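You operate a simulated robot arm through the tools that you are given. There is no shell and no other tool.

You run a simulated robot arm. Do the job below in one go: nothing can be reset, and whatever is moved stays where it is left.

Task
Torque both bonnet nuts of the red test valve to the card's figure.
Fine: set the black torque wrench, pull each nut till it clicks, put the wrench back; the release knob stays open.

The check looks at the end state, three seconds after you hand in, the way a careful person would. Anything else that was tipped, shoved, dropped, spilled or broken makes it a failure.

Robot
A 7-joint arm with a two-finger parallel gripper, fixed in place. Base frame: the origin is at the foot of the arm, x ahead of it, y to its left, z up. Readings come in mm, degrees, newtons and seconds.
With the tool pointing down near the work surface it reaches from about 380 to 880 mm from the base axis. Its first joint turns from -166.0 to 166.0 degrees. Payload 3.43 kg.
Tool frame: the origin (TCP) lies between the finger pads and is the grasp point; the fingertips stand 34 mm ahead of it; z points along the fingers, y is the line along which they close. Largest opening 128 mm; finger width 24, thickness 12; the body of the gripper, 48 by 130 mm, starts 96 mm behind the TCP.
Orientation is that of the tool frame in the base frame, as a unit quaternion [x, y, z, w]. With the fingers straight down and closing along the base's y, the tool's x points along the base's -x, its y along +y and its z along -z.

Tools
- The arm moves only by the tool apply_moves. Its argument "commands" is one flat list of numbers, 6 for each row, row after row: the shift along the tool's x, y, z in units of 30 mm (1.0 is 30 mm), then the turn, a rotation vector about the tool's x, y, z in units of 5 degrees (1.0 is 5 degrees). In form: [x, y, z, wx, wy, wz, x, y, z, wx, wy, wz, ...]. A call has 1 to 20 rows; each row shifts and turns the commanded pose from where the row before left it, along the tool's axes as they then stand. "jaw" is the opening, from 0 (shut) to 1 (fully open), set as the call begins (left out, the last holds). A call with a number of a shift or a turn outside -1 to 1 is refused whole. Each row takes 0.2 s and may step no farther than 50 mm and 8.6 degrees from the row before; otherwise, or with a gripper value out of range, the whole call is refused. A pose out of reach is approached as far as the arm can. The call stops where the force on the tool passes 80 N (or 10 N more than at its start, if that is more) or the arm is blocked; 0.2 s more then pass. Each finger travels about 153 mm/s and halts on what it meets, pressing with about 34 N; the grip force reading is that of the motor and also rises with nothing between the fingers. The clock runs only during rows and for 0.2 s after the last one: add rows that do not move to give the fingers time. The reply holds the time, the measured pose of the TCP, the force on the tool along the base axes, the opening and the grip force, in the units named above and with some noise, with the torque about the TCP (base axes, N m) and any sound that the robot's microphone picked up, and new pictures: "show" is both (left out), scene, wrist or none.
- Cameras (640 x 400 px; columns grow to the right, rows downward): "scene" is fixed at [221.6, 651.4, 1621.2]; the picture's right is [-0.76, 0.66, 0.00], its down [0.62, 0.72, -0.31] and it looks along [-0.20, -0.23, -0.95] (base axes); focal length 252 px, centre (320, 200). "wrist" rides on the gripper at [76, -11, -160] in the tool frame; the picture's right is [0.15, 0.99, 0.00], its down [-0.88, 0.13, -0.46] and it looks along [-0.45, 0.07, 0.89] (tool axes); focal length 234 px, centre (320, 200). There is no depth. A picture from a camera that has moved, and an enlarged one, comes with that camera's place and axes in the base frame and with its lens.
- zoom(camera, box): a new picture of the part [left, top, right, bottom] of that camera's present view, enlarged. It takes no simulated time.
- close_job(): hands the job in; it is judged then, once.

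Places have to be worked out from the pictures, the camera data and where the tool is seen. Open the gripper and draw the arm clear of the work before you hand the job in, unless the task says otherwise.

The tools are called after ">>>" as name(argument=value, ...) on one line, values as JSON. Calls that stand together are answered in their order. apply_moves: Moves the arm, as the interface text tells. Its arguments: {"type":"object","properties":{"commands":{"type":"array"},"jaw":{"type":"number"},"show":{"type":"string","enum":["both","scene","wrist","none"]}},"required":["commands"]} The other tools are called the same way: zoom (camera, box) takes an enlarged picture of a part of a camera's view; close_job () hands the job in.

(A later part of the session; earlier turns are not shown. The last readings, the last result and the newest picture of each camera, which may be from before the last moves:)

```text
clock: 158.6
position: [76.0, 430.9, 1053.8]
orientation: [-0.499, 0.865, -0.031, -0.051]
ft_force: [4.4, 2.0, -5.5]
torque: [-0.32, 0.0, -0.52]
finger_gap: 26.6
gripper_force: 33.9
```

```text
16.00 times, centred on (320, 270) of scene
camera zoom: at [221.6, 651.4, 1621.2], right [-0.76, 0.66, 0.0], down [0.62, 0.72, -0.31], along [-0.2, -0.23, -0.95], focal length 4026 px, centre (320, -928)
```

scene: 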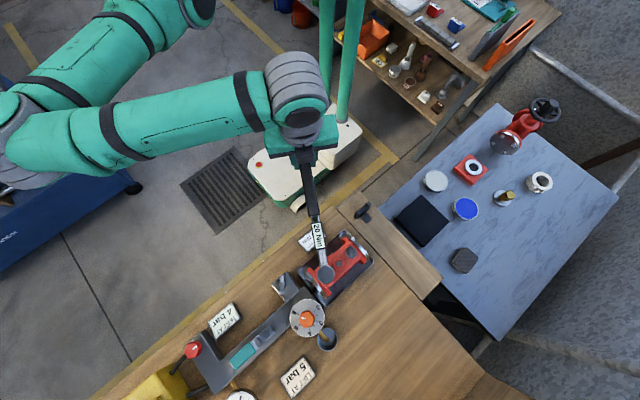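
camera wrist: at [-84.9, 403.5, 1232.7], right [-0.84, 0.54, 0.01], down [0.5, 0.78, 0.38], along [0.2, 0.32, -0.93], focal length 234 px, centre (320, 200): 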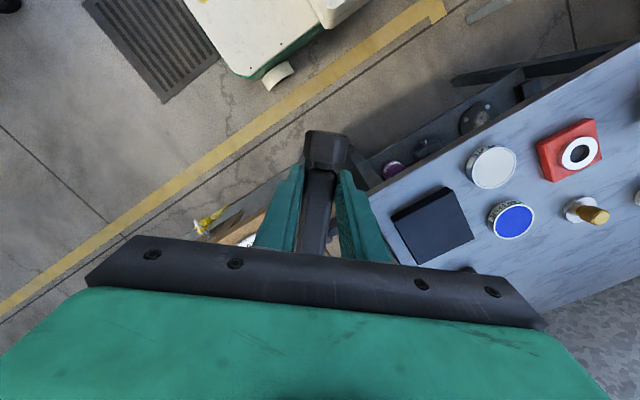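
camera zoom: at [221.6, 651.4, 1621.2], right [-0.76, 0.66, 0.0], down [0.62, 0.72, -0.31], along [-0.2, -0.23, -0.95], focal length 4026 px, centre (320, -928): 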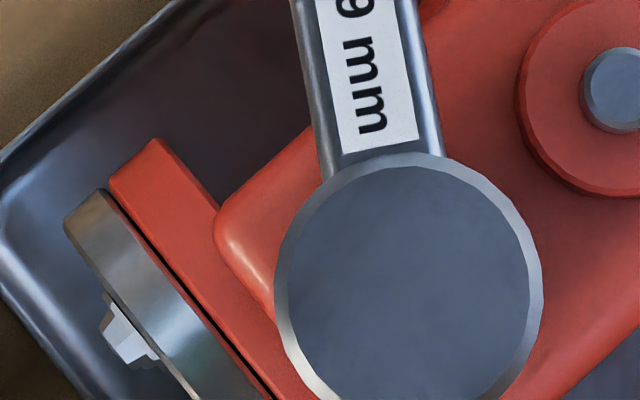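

There is a slight unexpected side force; I re-read it at rest before going further.

>>> apply_moves(commands=[0, 0, 0, 0, 0, 0, 0, 0, 0, 0, 0, 0], show="both")

>>> zoom(camera="scene", box=[270, 190, 370, 290])

```text
clock: 159.2
position: [75.9, 431.8, 1053.4]
orientation: [-0.499, 0.865, -0.028, -0.051]
ft_force: [4.4, 2.4, -5.8]
torque: [-0.37, 0.09, -0.45]
finger_gap: 26.4
gripper_force: 34.0
camera wrist: at [57.3, 375.7, 1220.9], right [-0.93, 0.37, 0.02], down [0.35, 0.87, 0.35], along [0.11, 0.33, -0.94], focal length 234 px, centre (320, 200)
```

scene: 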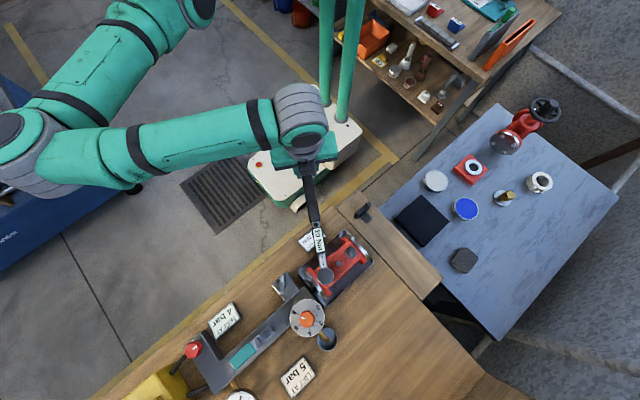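
wrist: 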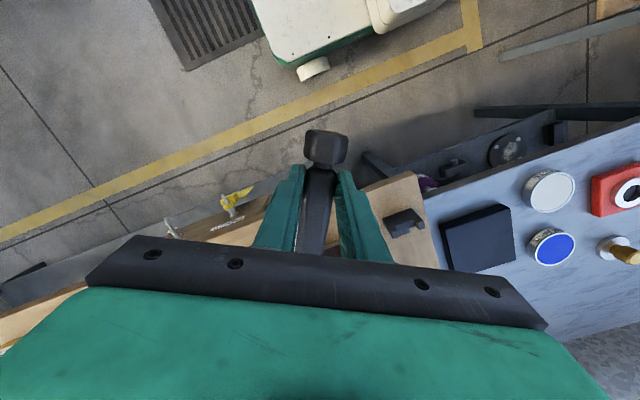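

```text
4.00 times, centred on (320, 240) of scene
camera zoom: at [221.6, 651.4, 1621.2], right [-0.76, 0.66, 0.0], down [0.62, 0.72, -0.31], along [-0.2, -0.23, -0.95], focal length 1006 px, centre (320, 40)
```

zoom: 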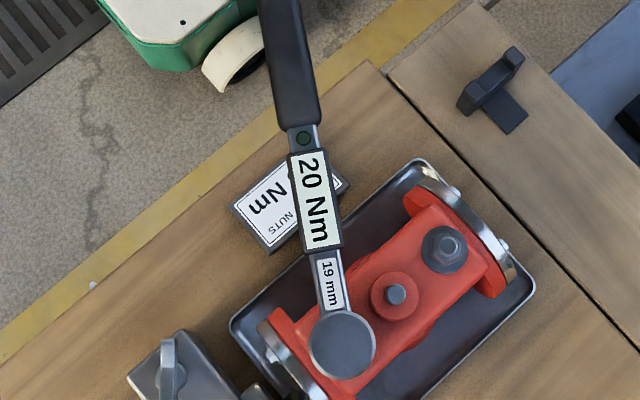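

The contact is at the socket's lower rim, consistent with being slightly nose-down now. I take 1.5° of tilt back out and recheck.

>>> apply_moves(commands=[0, 0, 0, 0, -0.3, 0, 0, 0, 0, 0, 0, 0, 0, 0, 0, 0, 0, 0], show="none")

>>> zoom(camera="scene", box=[300, 258, 340, 283])

```text
clock: 160.0
position: [76.8, 430.0, 1052.3]
orientation: [-0.499, 0.865, -0.022, -0.039]
ft_force: [1.0, -0.6, -3.8]
torque: [-0.2, 0.12, -0.01]
finger_gap: 26.6
gripper_force: 33.6
```

```text
16.00 times, centred on (320, 270) of scene
camera zoom: at [221.6, 651.4, 1621.2], right [-0.76, 0.66, 0.0], down [0.62, 0.72, -0.31], along [-0.2, -0.23, -0.95], focal length 4026 px, centre (320, -928)
```

zoom: 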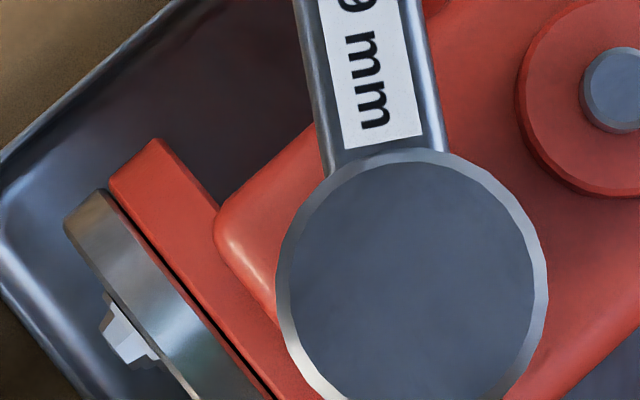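

Free again and centred within about 0.7 mm. I lower in small steps.

>>> apply_moves(commands=[0.007, 0, 0.15, 0, 0, 0, 0, 0, 0, 0, 0, 0], show="none")

>>> apply_moves(commands=[-0.009, 0, 0.1, 0, 0, 0, 0, 0, 0, 0, 0, 0], show="none")

>>> apply_moves(commands=[-0.009, 0, 0.1, 0, 0, 0, 0, 0, 0, 0, 0, 0], show="none")

>>> apply_moves(commands=[-0.009, 0, 0.1, 0, 0, 0, 0, 0, 0, 0, 0, 0], show="none")

>>> zoom(camera="scene", box=[300, 258, 340, 283])

```text
clock: 160.6
position: [75.2, 429.9, 1048.9]
orientation: [-0.499, 0.865, -0.023, -0.04]
ft_force: [-0.3, -0.9, -3.0]
torque: [-0.24, 0.15, 0.01]
finger_gap: 26.6
gripper_force: 34.0
```

```text
clock: 161.2
position: [75.4, 429.1, 1045.3]
orientation: [-0.499, 0.865, -0.021, -0.04]
ft_force: [0.2, -0.1, -3.2]
torque: [-0.2, 0.14, -0.03]
finger_gap: 26.4
gripper_force: 33.8
```

```text
clock: 161.8
position: [75.5, 428.8, 1044.7]
orientation: [-0.499, 0.865, -0.022, -0.04]
ft_force: [-0.1, -0.2, -1.9]
torque: [0.03, -0.02, -0.08]
finger_gap: 26.4
gripper_force: 34.4
```

```text
clock: 162.4
position: [75.2, 428.9, 1039.9]
orientation: [-0.499, 0.865, -0.021, -0.039]
ft_force: [-1.1, -2.2, 3.6]
torque: [0.93, -0.52, -0.13]
finger_gap: 26.9
gripper_force: 33.5
```

```text
16.00 times, centred on (320, 270) of scene
camera zoom: at [221.6, 651.4, 1621.2], right [-0.76, 0.66, 0.0], down [0.62, 0.72, -0.31], along [-0.2, -0.23, -0.95], focal length 4026 px, centre (320, -928)
```

zoom: 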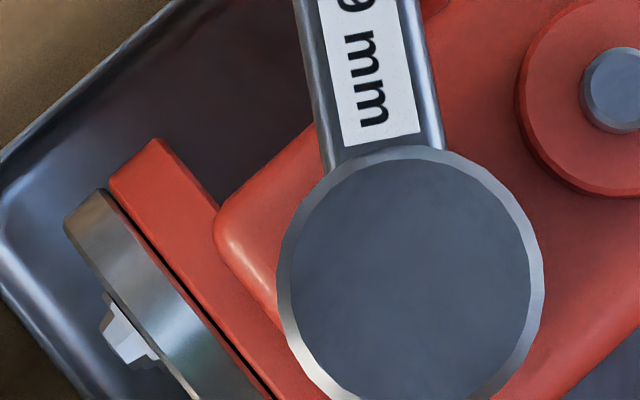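

It touched at about 1043, probably still on top of the hex. With light contact I wiggle the angle a few degrees each way to find the drop-in.

>>> apply_moves(commands=[0, 0.149, 0, -0.018, 0, 0.2, 0, 0.149, 0, -0.018, 0, 0.2, 0, 0, 0, 0, 0, 0], show="none")

>>> apply_moves(commands=[0, 0, 0.05, 0, 0, 0, 0, 0, 0, 0, 0, 0], show="none")

>>> apply_moves(commands=[0, -0.149, 0, 0.018, 0, -0.2, 0, -0.149, 0, 0.018, 0, -0.2, 0, -0.149, 0, 0.018, 0, -0.2, 0, -0.149, 0, 0.018, 0, -0.2, 0, 0, 0, 0, 0, 0], show="none")

>>> apply_moves(commands=[0, 0, 0.05, 0, 0, 0, 0, 0, 0, 0, 0, 0], show="none")

>>> zoom(camera="scene", box=[300, 258, 340, 283])

```text
clock: 163.2
position: [68.0, 434.6, 1039.7]
orientation: [-0.484, 0.874, -0.021, -0.04]
ft_force: [1.7, 0.1, -0.1]
torque: [0.52, -0.39, -0.27]
finger_gap: 26.9
gripper_force: 34.0
```

```text
clock: 163.8
position: [67.0, 434.6, 1038.7]
orientation: [-0.485, 0.873, -0.021, -0.04]
ft_force: [1.4, -0.8, 2.4]
torque: [0.82, -0.63, -0.23]
finger_gap: 26.7
gripper_force: 33.8
```

```text
clock: 165.0
position: [84.0, 424.8, 1038.5]
orientation: [-0.516, 0.856, -0.023, -0.038]
ft_force: [0.4, -1.0, -3.4]
torque: [-0.43, 0.19, -0.2]
finger_gap: 26.8
gripper_force: 33.6
```

```text
clock: 165.6
position: [82.4, 425.4, 1037.1]
orientation: [-0.515, 0.856, -0.022, -0.04]
ft_force: [-0.6, -1.9, 2.9]
torque: [0.92, -0.51, -0.14]
finger_gap: 26.5
gripper_force: 33.7
```

```text
16.00 times, centred on (320, 270) of scene
camera zoom: at [221.6, 651.4, 1621.2], right [-0.76, 0.66, 0.0], down [0.62, 0.72, -0.31], along [-0.2, -0.23, -0.95], focal length 4026 px, centre (320, -928)
```

zoom: 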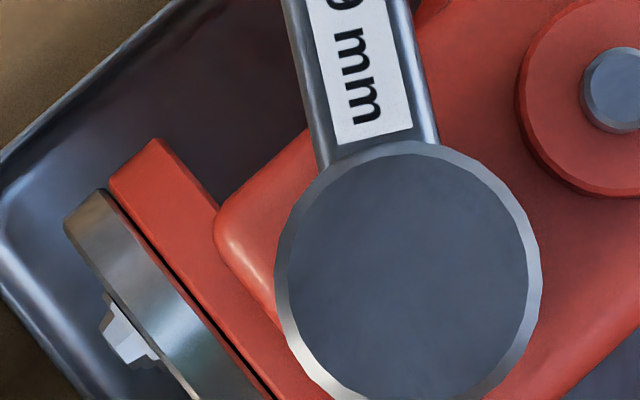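

The apparent head size matches the seated case (inner width 240 px against 239 expected), so it may already be seated. I test by pulling clockwise while watching the forces.

>>> apply_moves(commands=[-0.005, 0.298, 0, -0.036, 0, 0.4, -0.005, 0.298, 0, -0.036, 0, 0.4, -0.005, 0.298, 0, -0.036, 0, 0.4, -0.005, 0.298, 0, -0.036, 0, 0.4, 0, 0, 0, 0, 0, 0], show="none")

>>> apply_moves(commands=[-0.005, 0.298, 0, -0.036, 0, 0.4, -0.005, 0.298, 0, -0.036, 0, 0.4, -0.005, 0.298, 0, -0.036, 0, 0.4, -0.005, 0.298, 0, -0.036, 0, 0.4, 0, 0, 0, 0, 0, 0], show="none")

>>> zoom(camera="scene", box=[300, 258, 340, 283])

>>> zoom(camera="scene", box=[270, 190, 370, 290])

```text
clock: 166.8
position: [53.4, 443.4, 1037.1]
orientation: [-0.454, 0.89, -0.021, -0.04]
ft_force: [0.6, -0.7, -1.2]
torque: [0.13, -0.09, -0.16]
finger_gap: 26.8
gripper_force: 34.1
```

```text
clock: 168.0
position: [26.1, 467.1, 1036.3]
orientation: [-0.39, 0.92, -0.017, -0.041]
ft_force: [4.5, 4.1, -2.9]
torque: [0.06, -0.06, -0.08]
finger_gap: 26.7
gripper_force: 33.9
```

```text
16.00 times, centred on (320, 270) of scene
camera zoom: at [221.6, 651.4, 1621.2], right [-0.76, 0.66, 0.0], down [0.62, 0.72, -0.31], along [-0.2, -0.23, -0.95], focal length 4026 px, centre (320, -928)
```

zoom: 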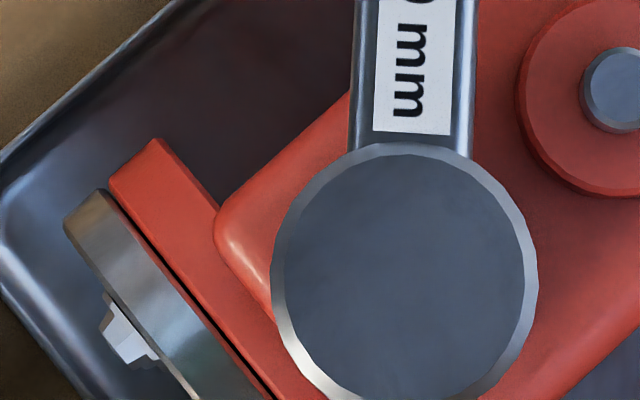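

```text
4.00 times, centred on (320, 240) of scene
camera zoom: at [221.6, 651.4, 1621.2], right [-0.76, 0.66, 0.0], down [0.62, 0.72, -0.31], along [-0.2, -0.23, -0.95], focal length 1006 px, centre (320, 40)
```

zoom: 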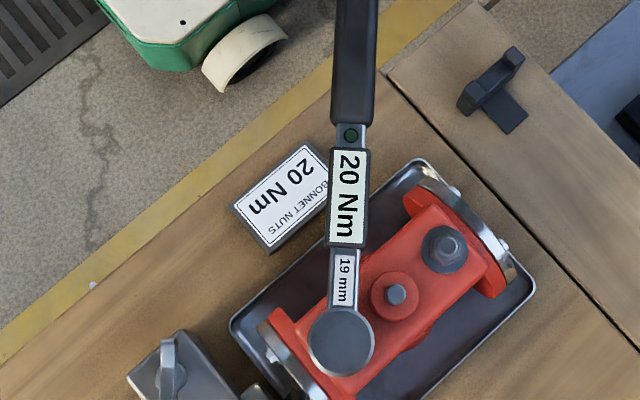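

The motion is consistent with seating; I continue with an LED check after each 8°.

>>> apply_moves(commands=[-0.012, 0.298, 0, -0.036, 0, 0.4, -0.006, 0.298, 0, -0.036, 0, 0.4, -0.006, 0.298, 0, -0.036, 0, 0.4, -0.006, 0.298, 0, -0.036, 0, 0.4, 0, 0, 0, 0, 0, 0], show="none")

>>> apply_moves(commands=[-0.006, 0.298, 0, -0.036, 0, 0.4, -0.006, 0.298, 0, -0.036, 0, 0.4, -0.006, 0.298, 0, -0.036, 0, 0.4, -0.006, 0.298, 0, -0.036, 0, 0.4, 0, 0, 0, 0, 0, 0], show="none")

>>> zoom(camera="scene", box=[290, 190, 390, 290])

>>> zoom(camera="scene", box=[300, 258, 340, 283])

```text
clock: 169.2
position: [2.2, 493.2, 1037.8]
orientation: [-0.324, 0.945, -0.015, -0.044]
ft_force: [1.3, 1.6, -2.7]
torque: [0.12, -0.06, 0.12]
finger_gap: 26.6
gripper_force: 34.0
```

```text
clock: 170.4
position: [-18.3, 522.1, 1037.6]
orientation: [-0.258, 0.965, -0.012, -0.044]
ft_force: [0.8, 0.2, -3.0]
torque: [-0.21, 0.31, -0.14]
finger_gap: 27.0
gripper_force: 33.8
```

```text
4.00 times, centred on (340, 240) of scene
camera zoom: at [221.6, 651.4, 1621.2], right [-0.76, 0.66, 0.0], down [0.62, 0.72, -0.31], along [-0.2, -0.23, -0.95], focal length 1006 px, centre (240, 40)
```

zoom: 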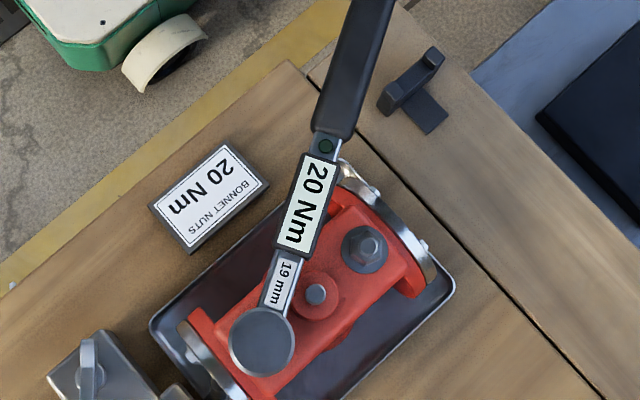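

```text
16.00 times, centred on (320, 270) of scene
camera zoom: at [221.6, 651.4, 1621.2], right [-0.76, 0.66, 0.0], down [0.62, 0.72, -0.31], along [-0.2, -0.23, -0.95], focal length 4026 px, centre (320, -928)
```

zoom: 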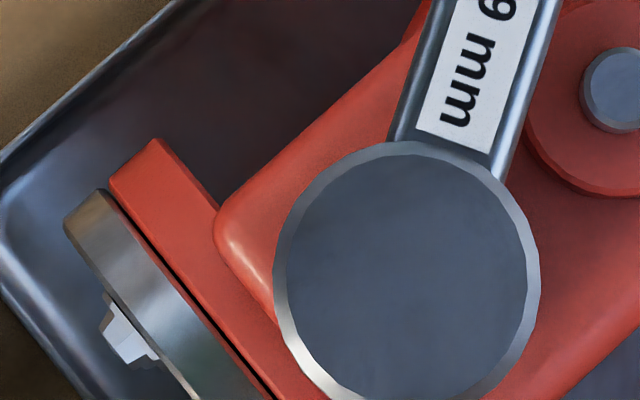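

There's almost no resistance, so I test engagement with a 2 mm inward push: a seated socket should give a clear radial force.

>>> apply_moves(commands=[-0.07, 0, 0, 0, 0, 0, 0, 0, 0, 0, 0, 0], show="none")

>>> apply_moves(commands=[0.14, 0, 0, 0, 0, 0, 0, 0, 0, 0, 0, 0], show="none")

```text
clock: 171.0
position: [-17.4, 523.0, 1037.1]
orientation: [-0.259, 0.965, -0.011, -0.045]
ft_force: [-13.8, -9.5, 2.8]
torque: [0.09, -0.31, -0.25]
finger_gap: 26.7
gripper_force: 34.2
```

```text
clock: 171.6
position: [-17.0, 522.5, 1036.3]
orientation: [-0.257, 0.965, -0.012, -0.044]
ft_force: [5.7, 5.0, -6.2]
torque: [-0.22, 0.5, 0.26]
finger_gap: 26.5
gripper_force: 33.6
```

The lateral play is only about ±1 mm with firm reaction, so the socket is on the nut. I re-centre and continue turning with LED checks.

>>> apply_moves(commands=[-0.05, 0.298, 0, -0.036, 0, 0.4, -0.006, 0.298, 0, -0.036, 0, 0.4, -0.006, 0.298, 0, -0.036, 0, 0.4, -0.006, 0.298, 0, -0.036, 0, 0.4, 0, 0, 0, 0, 0, 0], show="none")

>>> zoom(camera="scene", box=[290, 190, 390, 290])

>>> apply_moves(commands=[-0.006, 0.298, 0, -0.036, 0, 0.4, -0.006, 0.298, 0, -0.036, 0, 0.4, -0.006, 0.298, 0, -0.036, 0, 0.4, -0.006, 0.298, 0, -0.036, 0, 0.4, 0, 0, 0, 0, 0, 0], show="scene")

>>> zoom(camera="scene", box=[290, 190, 390, 290])

```text
clock: 172.8
position: [-33.3, 554.4, 1038.2]
orientation: [-0.189, 0.981, -0.008, -0.045]
ft_force: [9.2, 2.9, -3.0]
torque: [0.06, -0.08, 0.02]
finger_gap: 26.6
gripper_force: 34.1
```

```text
4.00 times, centred on (340, 240) of scene
camera zoom: at [221.6, 651.4, 1621.2], right [-0.76, 0.66, 0.0], down [0.62, 0.72, -0.31], along [-0.2, -0.23, -0.95], focal length 1006 px, centre (240, 40)
```

zoom: 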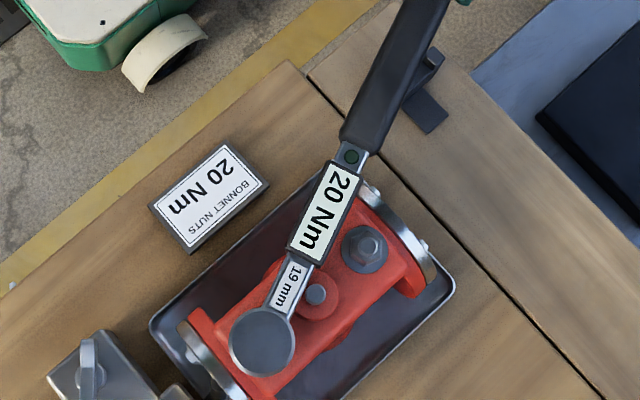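

```text
clock: 174.0
position: [-44.2, 588.3, 1036.8]
orientation: [-0.12, 0.992, -0.006, -0.045]
ft_force: [8.9, 2.5, 0.8]
torque: [0.35, -1.12, 0.28]
finger_gap: 26.6
gripper_force: 33.8
```

scene: 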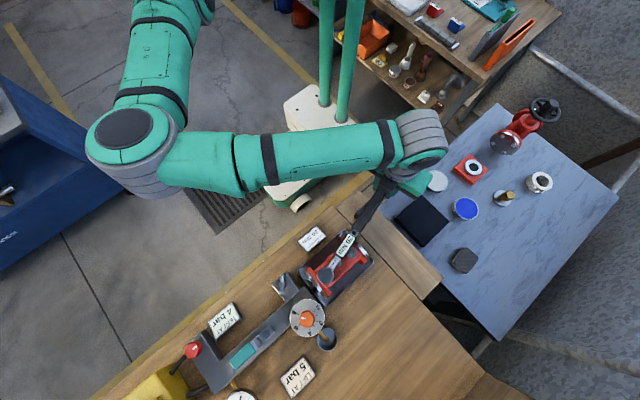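

```text
4.00 times, centred on (340, 240) of scene
camera zoom: at [221.6, 651.4, 1621.2], right [-0.76, 0.66, 0.0], down [0.62, 0.72, -0.31], along [-0.2, -0.23, -0.95], focal length 1006 px, centre (240, 40)
```

zoom: 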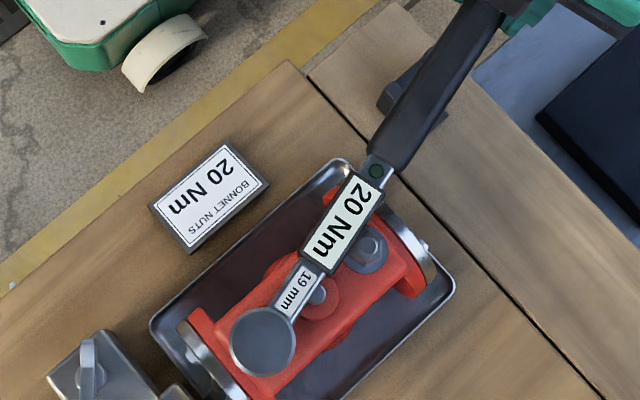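

At φ=76° the handle passes above the spindle with clearance. I relieve 1 mm of downward pressure and continue in smaller increments with LED checks.

>>> apply_moves(commands=[-0.02, 0.149, -0.03, -0.018, 0, 0.2, -0.003, 0.149, 0, -0.018, 0, 0.2, -0.003, 0.149, 0, -0.018, 0, 0.2, -0.003, 0.149, 0, -0.018, 0, 0.2, 0, 0, 0, 0, 0, 0], show="none")

>>> zoom(camera="scene", box=[300, 200, 380, 280])

>>> apply_moves(commands=[-0.003, 0.149, 0, -0.018, 0, 0.2, -0.003, 0.149, 0, -0.018, 0, 0.2, -0.003, 0.149, 0, -0.018, 0, 0.2, -0.003, 0.149, 0, -0.018, 0, 0.2, 0, 0, 0, 0, 0, 0], show="none")

>>> zoom(camera="scene", box=[300, 200, 380, 280])

```text
clock: 175.2
position: [-48.2, 605.9, 1038.3]
orientation: [-0.085, 0.995, -0.004, -0.047]
ft_force: [4.4, 0.6, -6.2]
torque: [-0.13, 0.86, 0.1]
finger_gap: 27.1
gripper_force: 33.7
```

```text
5.00 times, centred on (340, 240) of scene
camera zoom: at [221.6, 651.4, 1621.2], right [-0.76, 0.66, 0.0], down [0.62, 0.72, -0.31], along [-0.2, -0.23, -0.95], focal length 1258 px, centre (220, 0)
```

zoom: 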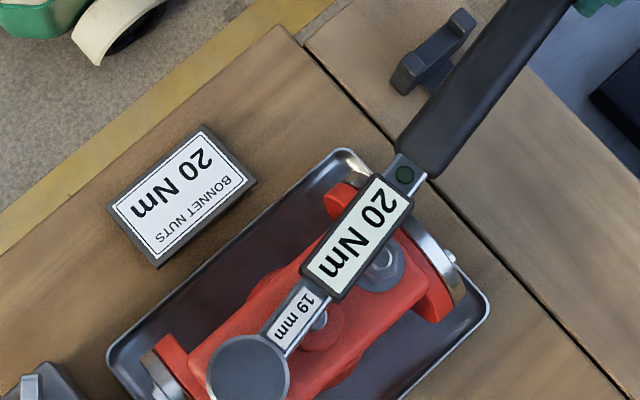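

```text
clock: 176.4
position: [-49.4, 623.9, 1037.8]
orientation: [-0.05, 0.998, -0.003, -0.046]
ft_force: [-2.2, -1.0, -1.4]
torque: [0.0, 0.03, 0.17]
finger_gap: 26.7
gripper_force: 33.7
```

```text
5.00 times, centred on (340, 240) of scene
camera zoom: at [221.6, 651.4, 1621.2], right [-0.76, 0.66, 0.0], down [0.62, 0.72, -0.31], along [-0.2, -0.23, -0.95], focal length 1258 px, centre (220, 0)
```

zoom: 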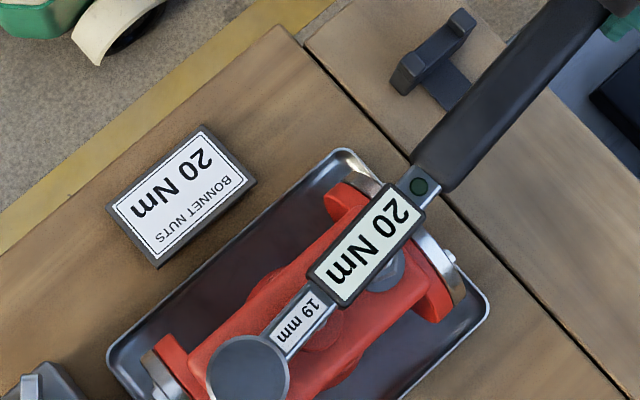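

No click yet at φ=84° (about 46° of nut rotation). I continue in 3° increments.

>>> apply_moves(commands=[-0.003, 0.149, 0, -0.018, 0, 0.2, -0.003, 0.149, 0, -0.018, 0, 0.2, -0.003, 0.149, 0, -0.018, 0, 0.2, 0, 0, 0, 0, 0, 0], show="none")

>>> zoom(camera="scene", box=[310, 200, 390, 280])

>>> apply_moves(commands=[-0.003, 0.149, 0, -0.018, 0, 0.2, -0.003, 0.149, 0, -0.018, 0, 0.2, -0.003, 0.149, 0, -0.018, 0, 0.2, 0, 0, 0, 0, 0, 0], show="none")

>>> zoom(camera="scene", box=[310, 200, 390, 280])

```text
clock: 177.4
position: [-50.3, 637.9, 1038.4]
orientation: [-0.024, 0.999, -0.001, -0.046]
ft_force: [-7.3, -1.7, 0.9]
torque: [0.04, -0.34, 0.03]
finger_gap: 26.5
gripper_force: 34.4
```

```text
5.00 times, centred on (350, 240) of scene
camera zoom: at [221.6, 651.4, 1621.2], right [-0.76, 0.66, 0.0], down [0.62, 0.72, -0.31], along [-0.2, -0.23, -0.95], focal length 1258 px, centre (170, 0)
```

zoom: 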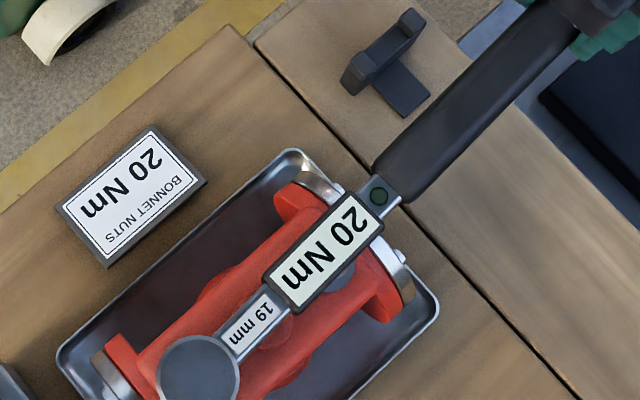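

```text
clock: 178.4
position: [-51.7, 649.9, 1037.5]
orientation: [0.002, 0.999, 0.001, -0.045]
ft_force: [-10.0, -1.1, 0.6]
torque: [-0.02, -0.22, 0.2]
finger_gap: 26.8
gripper_force: 34.0
```

```text
5.00 times, centred on (350, 240) of scene
camera zoom: at [221.6, 651.4, 1621.2], right [-0.76, 0.66, 0.0], down [0.62, 0.72, -0.31], along [-0.2, -0.23, -0.95], focal length 1258 px, centre (170, 0)
```

zoom: 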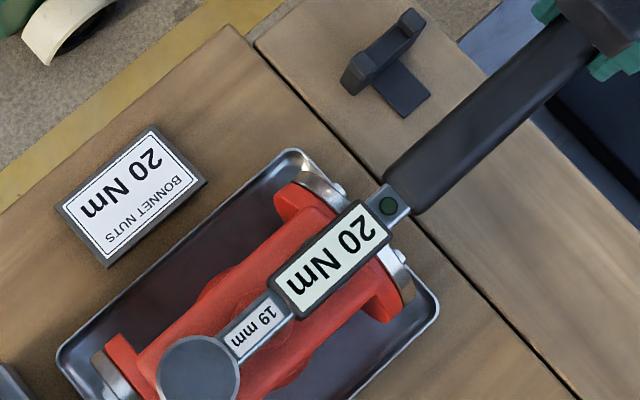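

φ=90°, nothing yet. I ease 0.6 mm outward and continue.

>>> apply_moves(commands=[0.02, 0.149, 0, -0.018, 0, 0.2, -0.002, 0.149, 0, -0.018, 0, 0.2, 0, 0, 0, 0, 0, 0], show="none")

>>> zoom(camera="scene", box=[320, 200, 400, 280])

>>> apply_moves(commands=[-0.002, 0.149, 0, -0.018, 0, 0.2, -0.002, 0.149, 0, -0.018, 0, 0.2, 0, 0, 0, 0, 0, 0], show="none")

>>> zoom(camera="scene", box=[320, 200, 400, 280])

>>> apply_moves(commands=[-0.002, 0.149, 0, -0.018, 0, 0.2, -0.002, 0.149, 0, -0.018, 0, 0.2, 0, 0, 0, 0, 0, 0], show="none")

>>> zoom(camera="scene", box=[320, 200, 400, 280])

```text
clock: 179.2
position: [-51.1, 660.2, 1038.4]
orientation: [0.02, 0.999, 0.001, -0.045]
ft_force: [-9.7, -1.4, -0.3]
torque: [-0.02, 0.3, 0.04]
finger_gap: 26.8
gripper_force: 34.3
```

```text
5.00 times, centred on (360, 240) of scene
camera zoom: at [221.6, 651.4, 1621.2], right [-0.76, 0.66, 0.0], down [0.62, 0.72, -0.31], along [-0.2, -0.23, -0.95], focal length 1258 px, centre (120, 0)
```

zoom: 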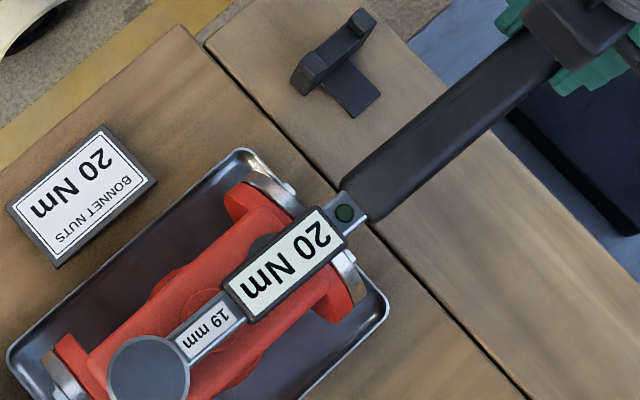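

```text
clock: 180.0
position: [-50.8, 668.4, 1037.8]
orientation: [0.037, 0.998, 0.002, -0.044]
ft_force: [-10.2, -0.3, -0.1]
torque: [-0.04, 0.0, 0.01]
finger_gap: 26.6
gripper_force: 34.5
```

```text
5.00 times, centred on (360, 240) of scene
camera zoom: at [221.6, 651.4, 1621.2], right [-0.76, 0.66, 0.0], down [0.62, 0.72, -0.31], along [-0.2, -0.23, -0.95], focal length 1258 px, centre (120, 0)
```

zoom: 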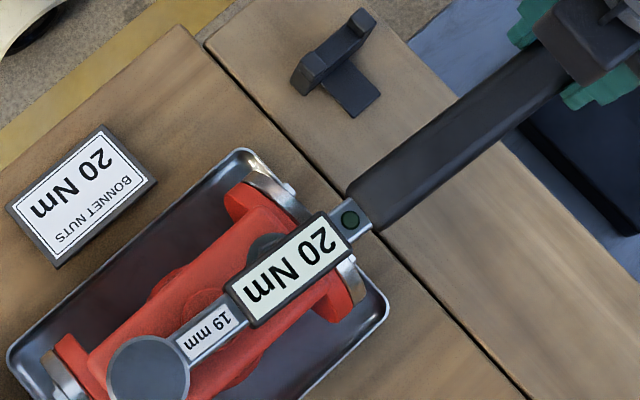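

```text
clock: 180.8
position: [-49.5, 678.0, 1038.1]
orientation: [0.053, 0.998, 0.002, -0.046]
ft_force: [-11.7, -0.6, -0.4]
torque: [-0.03, 0.46, -0.19]
finger_gap: 26.4
gripper_force: 34.1
```

```text
5.00 times, centred on (360, 240) of scene
camera zoom: at [221.6, 651.4, 1621.2], right [-0.76, 0.66, 0.0], down [0.62, 0.72, -0.31], along [-0.2, -0.23, -0.95], focal length 1258 px, centre (120, 0)
```

zoom: 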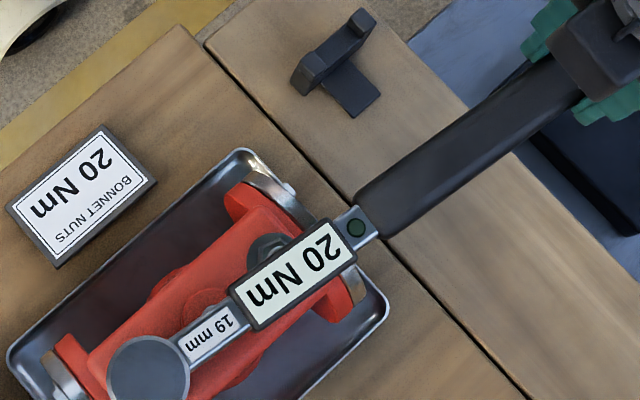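

φ=96°, still no click. I continue in 2° steps, easing outward slightly.

>>> apply_moves(commands=[0.025, 0.149, 0, -0.018, 0, 0.2, -0.002, 0.149, 0, -0.018, 0, 0.2, 0, 0, 0, 0, 0, 0], show="none")

>>> zoom(camera="scene", box=[320, 200, 400, 280])

>>> apply_moves(commands=[-0.002, 0.149, 0, -0.018, 0, 0.2, -0.002, 0.149, 0, -0.018, 0, 0.2, 0, 0, 0, 0, 0, 0], show="none")

>>> zoom(camera="scene", box=[320, 200, 400, 280])

>>> apply_moves(commands=[-0.002, 0.149, 0, -0.018, 0, 0.2, -0.002, 0.149, 0, -0.018, 0, 0.2, 0, 0, 0, 0, 0, 0], show="none")

>>> zoom(camera="scene", box=[320, 200, 400, 280])

```text
clock: 181.6
position: [-49.7, 686.8, 1036.7]
orientation: [0.072, 0.996, 0.002, -0.045]
ft_force: [-6.5, -0.8, -3.3]
torque: [0.09, 0.83, -0.18]
finger_gap: 26.7
gripper_force: 33.9
```

```text
5.00 times, centred on (360, 240) of scene
camera zoom: at [221.6, 651.4, 1621.2], right [-0.76, 0.66, 0.0], down [0.62, 0.72, -0.31], along [-0.2, -0.23, -0.95], focal length 1258 px, centre (120, 0)
```

zoom: 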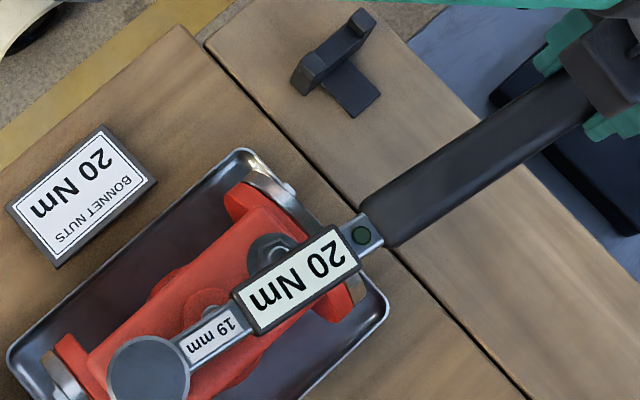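

```text
clock: 182.4
position: [-47.0, 697.0, 1037.6]
orientation: [0.089, 0.995, 0.004, -0.045]
ft_force: [-3.7, -0.9, -3.4]
torque: [0.04, 0.47, -0.23]
finger_gap: 26.8
gripper_force: 34.2
```

```text
5.00 times, centred on (360, 240) of scene
camera zoom: at [221.6, 651.4, 1621.2], right [-0.76, 0.66, 0.0], down [0.62, 0.72, -0.31], along [-0.2, -0.23, -0.95], focal length 1258 px, centre (120, 0)
```

zoom: 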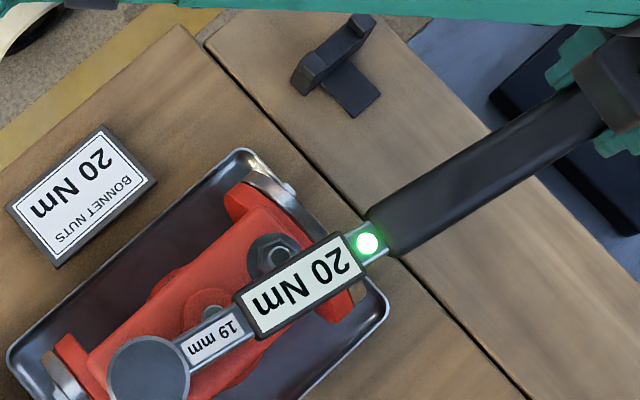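

```text
clock: 183.2
position: [-44.7, 705.4, 1038.3]
orientation: [0.107, 0.993, 0.004, -0.045]
ft_force: [-6.7, 0.2, 2.4]
torque: [-0.1, -0.47, 0.0]
finger_gap: 26.7
gripper_force: 33.6
```

```text
5.00 times, centred on (360, 240) of scene
camera zoom: at [221.6, 651.4, 1621.2], right [-0.76, 0.66, 0.0], down [0.62, 0.72, -0.31], along [-0.2, -0.23, -0.95], focal length 1258 px, centre (120, 0)
```

zoom: 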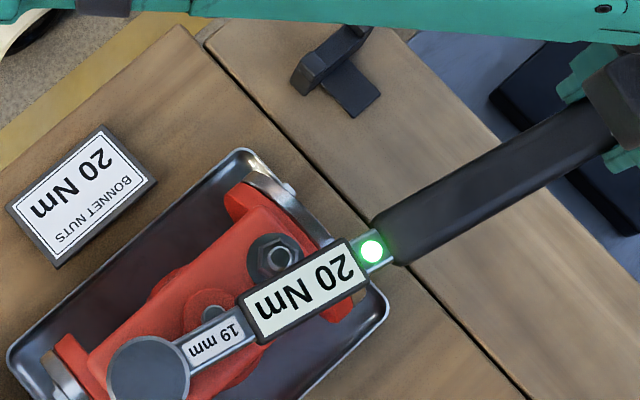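

The LED flashed between φ=98° and 100°; because calls were batched I'm now at 102°, slightly past it. The first nut also went past its click. To have both exactly at the click, I'll back each nut off and re-tighten in fine steps, stopping at the flash. First the dark nut: turn back about 29° (hex slop plus about 12° of nut).

>>> apply_moves(commands=[0.01, -0.298, 0, 0.036, 0, -0.4, -0.005, -0.298, 0, 0.036, 0, -0.4, -0.005, -0.298, 0, 0.036, 0, -0.4, -0.005, -0.298, 0, 0.036, 0, -0.4, -0.005, -0.298, 0, 0.036, 0, -0.4, -0.005, -0.298, 0, 0.036, 0, -0.4, -0.005, -0.298, 0, 0.036, 0, -0.4, 0, 0, 0, 0, 0, 0], show="none")

>>> apply_moves(commands=[-0.005, -0.298, 0, 0.036, 0, -0.4, -0.005, -0.298, 0, 0.036, 0, -0.4, -0.005, -0.298, 0, 0.036, 0, -0.4, -0.005, -0.298, 0, 0.036, 0, -0.4, -0.005, -0.298, 0, 0.036, 0, -0.4, -0.005, -0.298, 0, 0.036, 0, -0.4, -0.005, -0.298, 0, 0.036, 0, -0.4, 0, 0, 0, 0, 0, 0], show="none")

>>> zoom(camera="scene", box=[300, 200, 380, 280])

```text
clock: 185.0
position: [-51.9, 642.2, 1037.5]
orientation: [-0.016, 0.999, 0.0, -0.045]
ft_force: [2.0, -0.3, -2.9]
torque: [-0.03, -0.08, -0.15]
finger_gap: 26.5
gripper_force: 34.3
```

```text
clock: 186.8
position: [-41.9, 581.4, 1037.8]
orientation: [-0.138, 0.989, -0.007, -0.044]
ft_force: [6.8, 2.2, -5.8]
torque: [-0.13, 0.42, -0.16]
finger_gap: 26.7
gripper_force: 34.2
```

```text
5.00 times, centred on (340, 240) of scene
camera zoom: at [221.6, 651.4, 1621.2], right [-0.76, 0.66, 0.0], down [0.62, 0.72, -0.31], along [-0.2, -0.23, -0.95], focal length 1258 px, centre (220, 0)
```

zoom: 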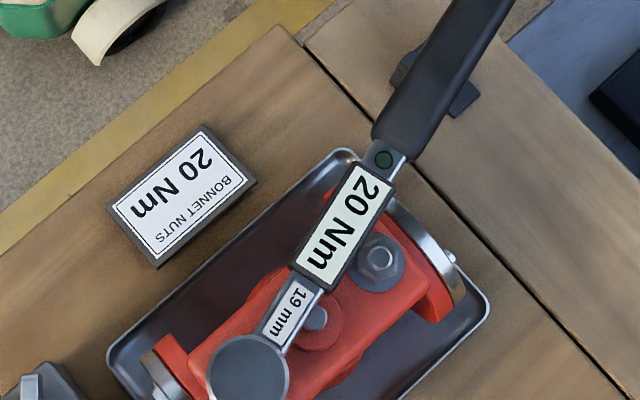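

The LED is off. I turn clockwise again to about φ=95° and then go on in fine steps.

>>> apply_moves(commands=[-0.015, 0.298, 0, -0.036, 0, 0.4, -0.005, 0.298, 0, -0.036, 0, 0.4, -0.005, 0.298, 0, -0.036, 0, 0.4, -0.005, 0.298, 0, -0.036, 0, 0.4, -0.004, 0.298, 0, -0.036, 0, 0.4, -0.004, 0.298, 0, -0.036, 0, 0.4, -0.003, 0.298, 0, -0.036, 0, 0.4, -0.003, 0.298, 0, -0.036, 0, 0.4, -0.003, 0.298, 0, -0.036, 0, 0.4, -0.003, 0.298, 0, -0.036, 0, 0.4, 0, 0, 0, 0, 0, 0], show="none")

>>> zoom(camera="scene", box=[320, 200, 400, 280])

```text
clock: 189.2
position: [-51.5, 669.0, 1036.7]
orientation: [0.037, 0.998, 0.001, -0.046]
ft_force: [12.2, -0.8, -2.1]
torque: [-0.02, -0.61, 0.13]
finger_gap: 26.8
gripper_force: 33.6
```

```text
5.00 times, centred on (360, 240) of scene
camera zoom: at [221.6, 651.4, 1621.2], right [-0.76, 0.66, 0.0], down [0.62, 0.72, -0.31], along [-0.2, -0.23, -0.95], focal length 1258 px, centre (120, 0)
```

zoom: 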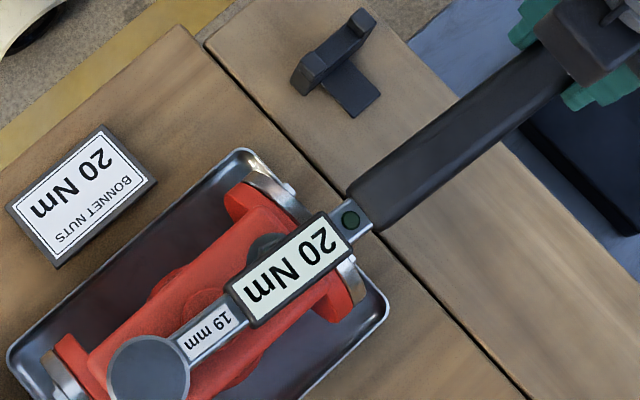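

φ≈94°, LED off. I continue in 1° steps with a check each time.

>>> apply_moves(commands=[-0.03, 0.149, 0, -0.018, 0, 0.2, 0, 0.149, 0, -0.018, 0, 0.2, 0, 0, 0, 0, 0, 0], show="none")

>>> zoom(camera="scene", box=[340, 210, 390, 260])

```text
clock: 190.0
position: [-50.7, 678.8, 1037.6]
orientation: [0.055, 0.997, 0.002, -0.046]
ft_force: [9.9, -2.1, -3.8]
torque: [-0.02, -0.16, 0.02]
finger_gap: 26.6
gripper_force: 34.2
```

```text
8.00 times, centred on (365, 235) of scene
camera zoom: at [221.6, 651.4, 1621.2], right [-0.76, 0.66, 0.0], down [0.62, 0.72, -0.31], along [-0.2, -0.23, -0.95], focal length 2013 px, centre (-40, -80)
```

zoom: 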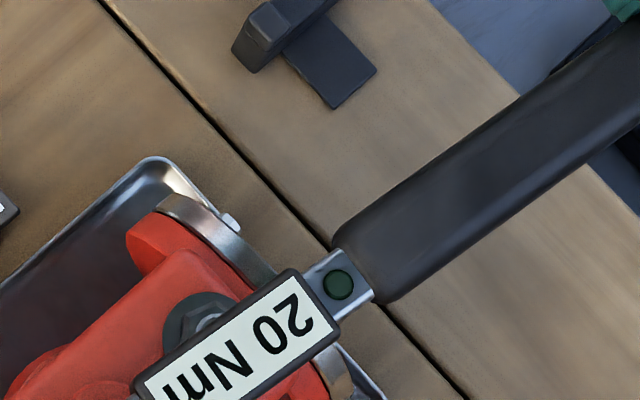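

φ≈96.3°, LED still off. Next, 0.5–1° steps, one at a time.

>>> apply_moves(commands=[-0.015, 0.149, 0, -0.018, 0, 0.2], show="none")

>>> zoom(camera="scene", box=[340, 210, 390, 260])

```text
clock: 190.4
position: [-49.1, 682.1, 1038.0]
orientation: [0.061, 0.997, 0.004, -0.046]
ft_force: [6.2, -0.9, -2.4]
torque: [-0.03, -0.13, 0.05]
finger_gap: 26.8
gripper_force: 33.9
```

```text
8.00 times, centred on (365, 235) of scene
camera zoom: at [221.6, 651.4, 1621.2], right [-0.76, 0.66, 0.0], down [0.62, 0.72, -0.31], along [-0.2, -0.23, -0.95], focal length 2013 px, centre (-40, -80)
```

zoom: 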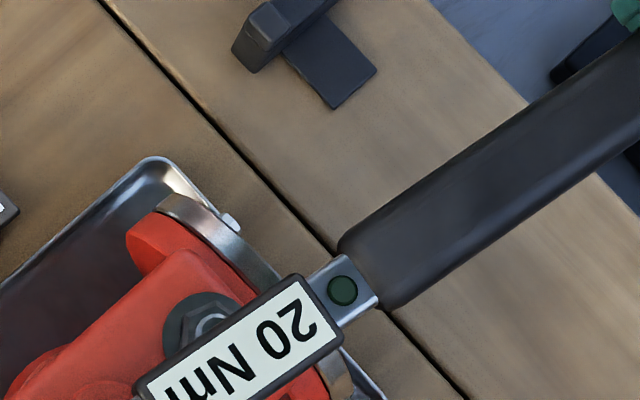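

Still off; I continue with 0.6° steps.

>>> apply_moves(commands=[0, 0.09, 0, -0.011, 0, 0.12], show="none")

>>> zoom(camera="scene", box=[340, 210, 390, 260])

```text
clock: 190.8
position: [-49.0, 685.8, 1036.7]
orientation: [0.067, 0.997, 0.003, -0.045]
ft_force: [5.9, -1.7, -3.7]
torque: [0.06, 0.2, 0.05]
finger_gap: 26.2
gripper_force: 34.7
```

```text
8.00 times, centred on (365, 235) of scene
camera zoom: at [221.6, 651.4, 1621.2], right [-0.76, 0.66, 0.0], down [0.62, 0.72, -0.31], along [-0.2, -0.23, -0.95], focal length 2013 px, centre (-40, -80)
```

zoom: 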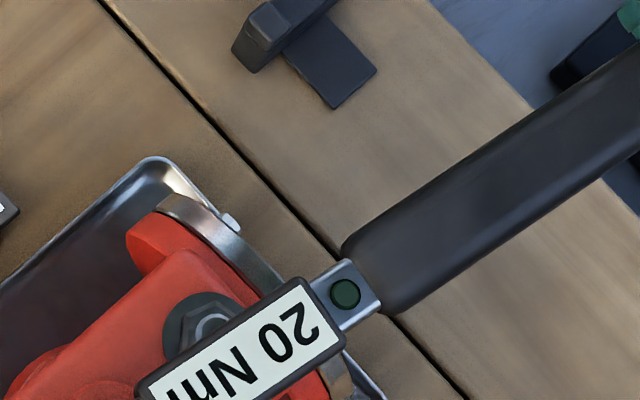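

LED off at φ≈97.8°. Another 0.6°.

>>> apply_moves(commands=[0, 0.09, 0, -0.011, 0, 0.12], show="none")

>>> zoom(camera="scene", box=[340, 210, 390, 260])

```text
clock: 191.2
position: [-49.1, 688.8, 1038.3]
orientation: [0.074, 0.996, 0.002, -0.045]
ft_force: [5.6, -1.0, -2.3]
torque: [0.07, 0.23, 0.12]
finger_gap: 26.7
gripper_force: 34.7
```

```text
8.00 times, centred on (365, 235) of scene
camera zoom: at [221.6, 651.4, 1621.2], right [-0.76, 0.66, 0.0], down [0.62, 0.72, -0.31], along [-0.2, -0.23, -0.95], focal length 2013 px, centre (-40, -80)
```

zoom: 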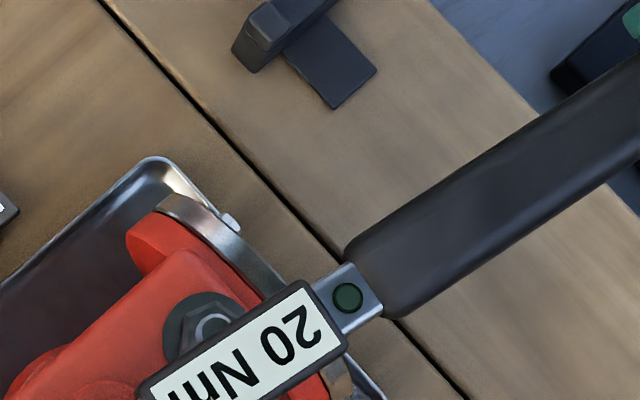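

Still off at φ≈98.5°. Another 0.6°.

>>> apply_moves(commands=[0, 0.09, 0, -0.011, 0, 0.12], show="none")

>>> zoom(camera="scene", box=[340, 210, 390, 260])

```text
clock: 191.6
position: [-47.9, 690.1, 1036.5]
orientation: [0.079, 0.996, 0.002, -0.045]
ft_force: [6.1, -0.6, -4.1]
torque: [0.08, 0.33, 0.07]
finger_gap: 26.6
gripper_force: 34.1
```

```text
8.00 times, centred on (365, 235) of scene
camera zoom: at [221.6, 651.4, 1621.2], right [-0.76, 0.66, 0.0], down [0.62, 0.72, -0.31], along [-0.2, -0.23, -0.95], focal length 2013 px, centre (-40, -80)
```

zoom: 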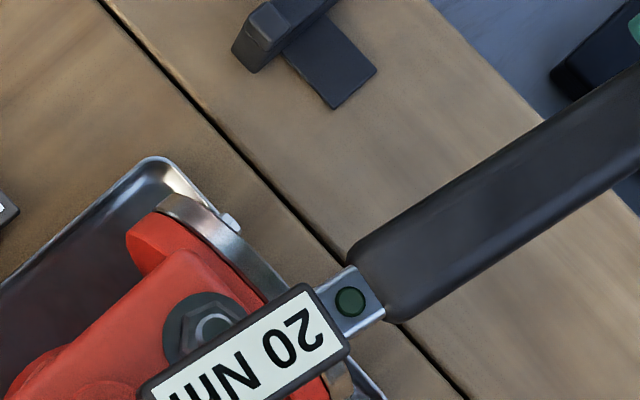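

Off at φ≈99.1°. Another 0.6°.

>>> apply_moves(commands=[0, 0.09, 0, -0.011, 0, 0.12], show="none")

>>> zoom(camera="scene", box=[340, 210, 390, 260])

```text
clock: 192.0
position: [-47.9, 693.2, 1036.6]
orientation: [0.085, 0.995, 0.004, -0.045]
ft_force: [4.8, -2.5, -1.6]
torque: [-0.05, -0.16, -0.04]
finger_gap: 26.6
gripper_force: 33.9
```

```text
8.00 times, centred on (365, 235) of scene
camera zoom: at [221.6, 651.4, 1621.2], right [-0.76, 0.66, 0.0], down [0.62, 0.72, -0.31], along [-0.2, -0.23, -0.95], focal length 2013 px, centre (-40, -80)
```

zoom: 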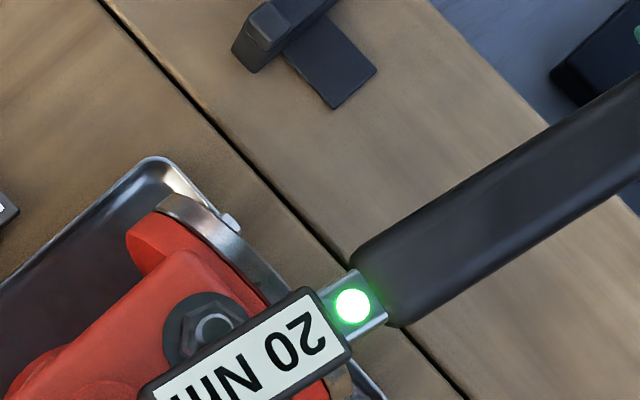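

It clicked exactly at φ≈99.7°, the same angle as before, so the dark nut is now at 20 Nm. I back the handle off within the hex slop (8°) and lift off gently.

>>> apply_moves(commands=[-0.01, -0.298, 0, 0.036, 0, -0.4, -0.005, -0.298, 0, 0.036, 0, -0.4, -0.005, -0.298, 0, 0.036, 0, -0.4, -0.005, -0.298, 0, 0.036, 0, -0.4, 0, 0, 0, 0, 0, 0], show="none")

>>> apply_moves(commands=[0.018, 0, -0.2, 0, 0, 0, 0.018, 0, -0.2, 0, 0, 0, 0, 0, 0, 0, 0, 0], show="none")

>>> apply_moves(commands=[0.018, 0, -0.2, 0, 0, 0, 0.018, 0, -0.2, 0, 0, 0, 0, 0, 0, 0, 0, 0], show="none")

>>> zoom(camera="scene", box=[300, 200, 400, 290])

```text
clock: 193.2
position: [-51.6, 657.8, 1037.4]
orientation: [0.014, 0.999, 0.001, -0.046]
ft_force: [-0.8, 0.9, -0.4]
torque: [0.03, -0.25, 0.1]
finger_gap: 26.5
gripper_force: 34.1
```

```text
clock: 194.0
position: [-51.8, 658.7, 1050.6]
orientation: [0.013, 0.999, 0.0, -0.045]
ft_force: [-0.2, 0.7, -3.8]
torque: [0.02, 0.26, -0.02]
finger_gap: 26.7
gripper_force: 34.0
```

```text
clock: 194.8
position: [-51.0, 657.2, 1061.9]
orientation: [0.014, 0.999, -0.001, -0.045]
ft_force: [-0.6, -0.1, -3.8]
torque: [0.0, 0.26, -0.02]
finger_gap: 26.6
gripper_force: 33.7
```

```text
4.44 times, centred on (350, 245) of scene
camera zoom: at [221.6, 651.4, 1621.2], right [-0.76, 0.66, 0.0], down [0.62, 0.72, -0.31], along [-0.2, -0.23, -0.95], focal length 1118 px, centre (187, 0)
```

zoom: 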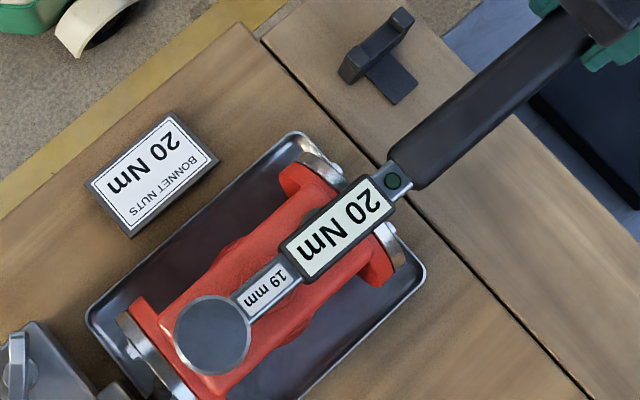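

Clean lift. Now back to the silver nut, whose hex is at about 75° (mod 60: 15°), so the matching handle angle is φ≈45°. I raise, rotate and shift over it.

>>> apply_moves(commands=[0.09, 0, -1, 0, 0, 0, -0.033, -0.744, 0, 0.09, 0, -0.99, -0.033, -0.744, 0, 0.09, 0, -0.99, -0.033, -0.744, 0, 0.09, 0, -0.99, -0.033, -0.744, 0, 0.09, 0, -0.99, -0.033, -0.744, 0, 0.09, 0, -0.99, -0.033, -0.744, 0, 0.09, 0, -0.99, -0.033, -0.744, 0, 0.09, 0, -0.99, -0.033, -0.744, 0, 0.09, 0, -0.99, -0.033, -0.744, 0, 0.09, 0, -0.99, -0.01, -0.2, 0, 0.024, 0, -0.27, 0.7, 0.692, 0, 0, 0, 0, 0.7, 0.692, 0, 0, 0, 0, 0.7, 0.692, 0, 0, 0, 0, 0, 0, 0, 0, 0, 0], show="none")

>>> zoom(camera="scene", box=[330, 235, 370, 260])

>>> zoom(camera="scene", box=[300, 258, 340, 283])

```text
clock: 198.0
position: [-65.4, 471.5, 1097.6]
orientation: [-0.378, 0.925, -0.017, -0.043]
ft_force: [-0.2, -0.6, -3.8]
torque: [-0.16, 0.15, -0.01]
finger_gap: 26.7
gripper_force: 33.6
```

```text
16.00 times, centred on (350, 248) of scene
camera zoom: at [221.6, 651.4, 1621.2], right [-0.76, 0.66, 0.0], down [0.62, 0.72, -0.31], along [-0.2, -0.23, -0.95], focal length 4026 px, centre (-160, -560)
```

zoom: 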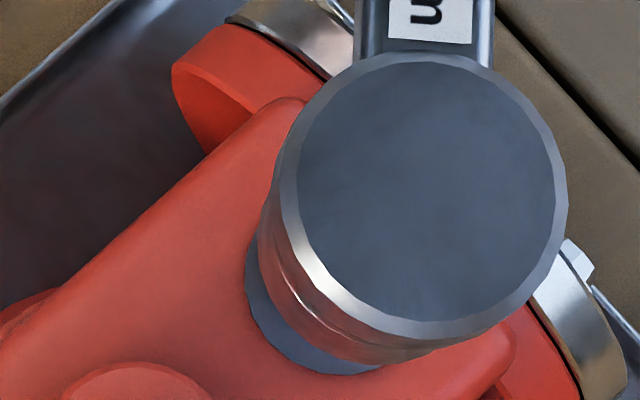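

```text
16.00 times, centred on (320, 270) of scene
camera zoom: at [221.6, 651.4, 1621.2], right [-0.76, 0.66, 0.0], down [0.62, 0.72, -0.31], along [-0.2, -0.23, -0.95], focal length 4026 px, centre (320, -928)
```

zoom: 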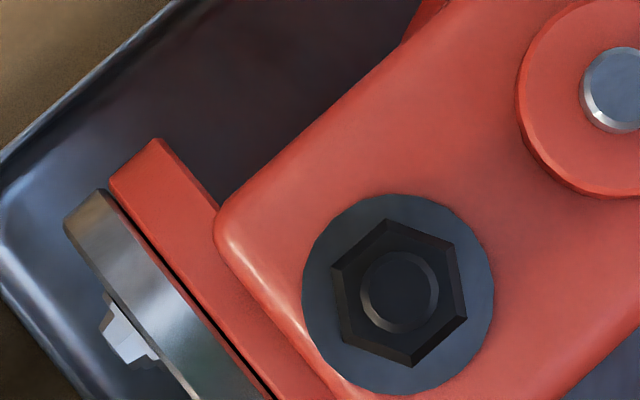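

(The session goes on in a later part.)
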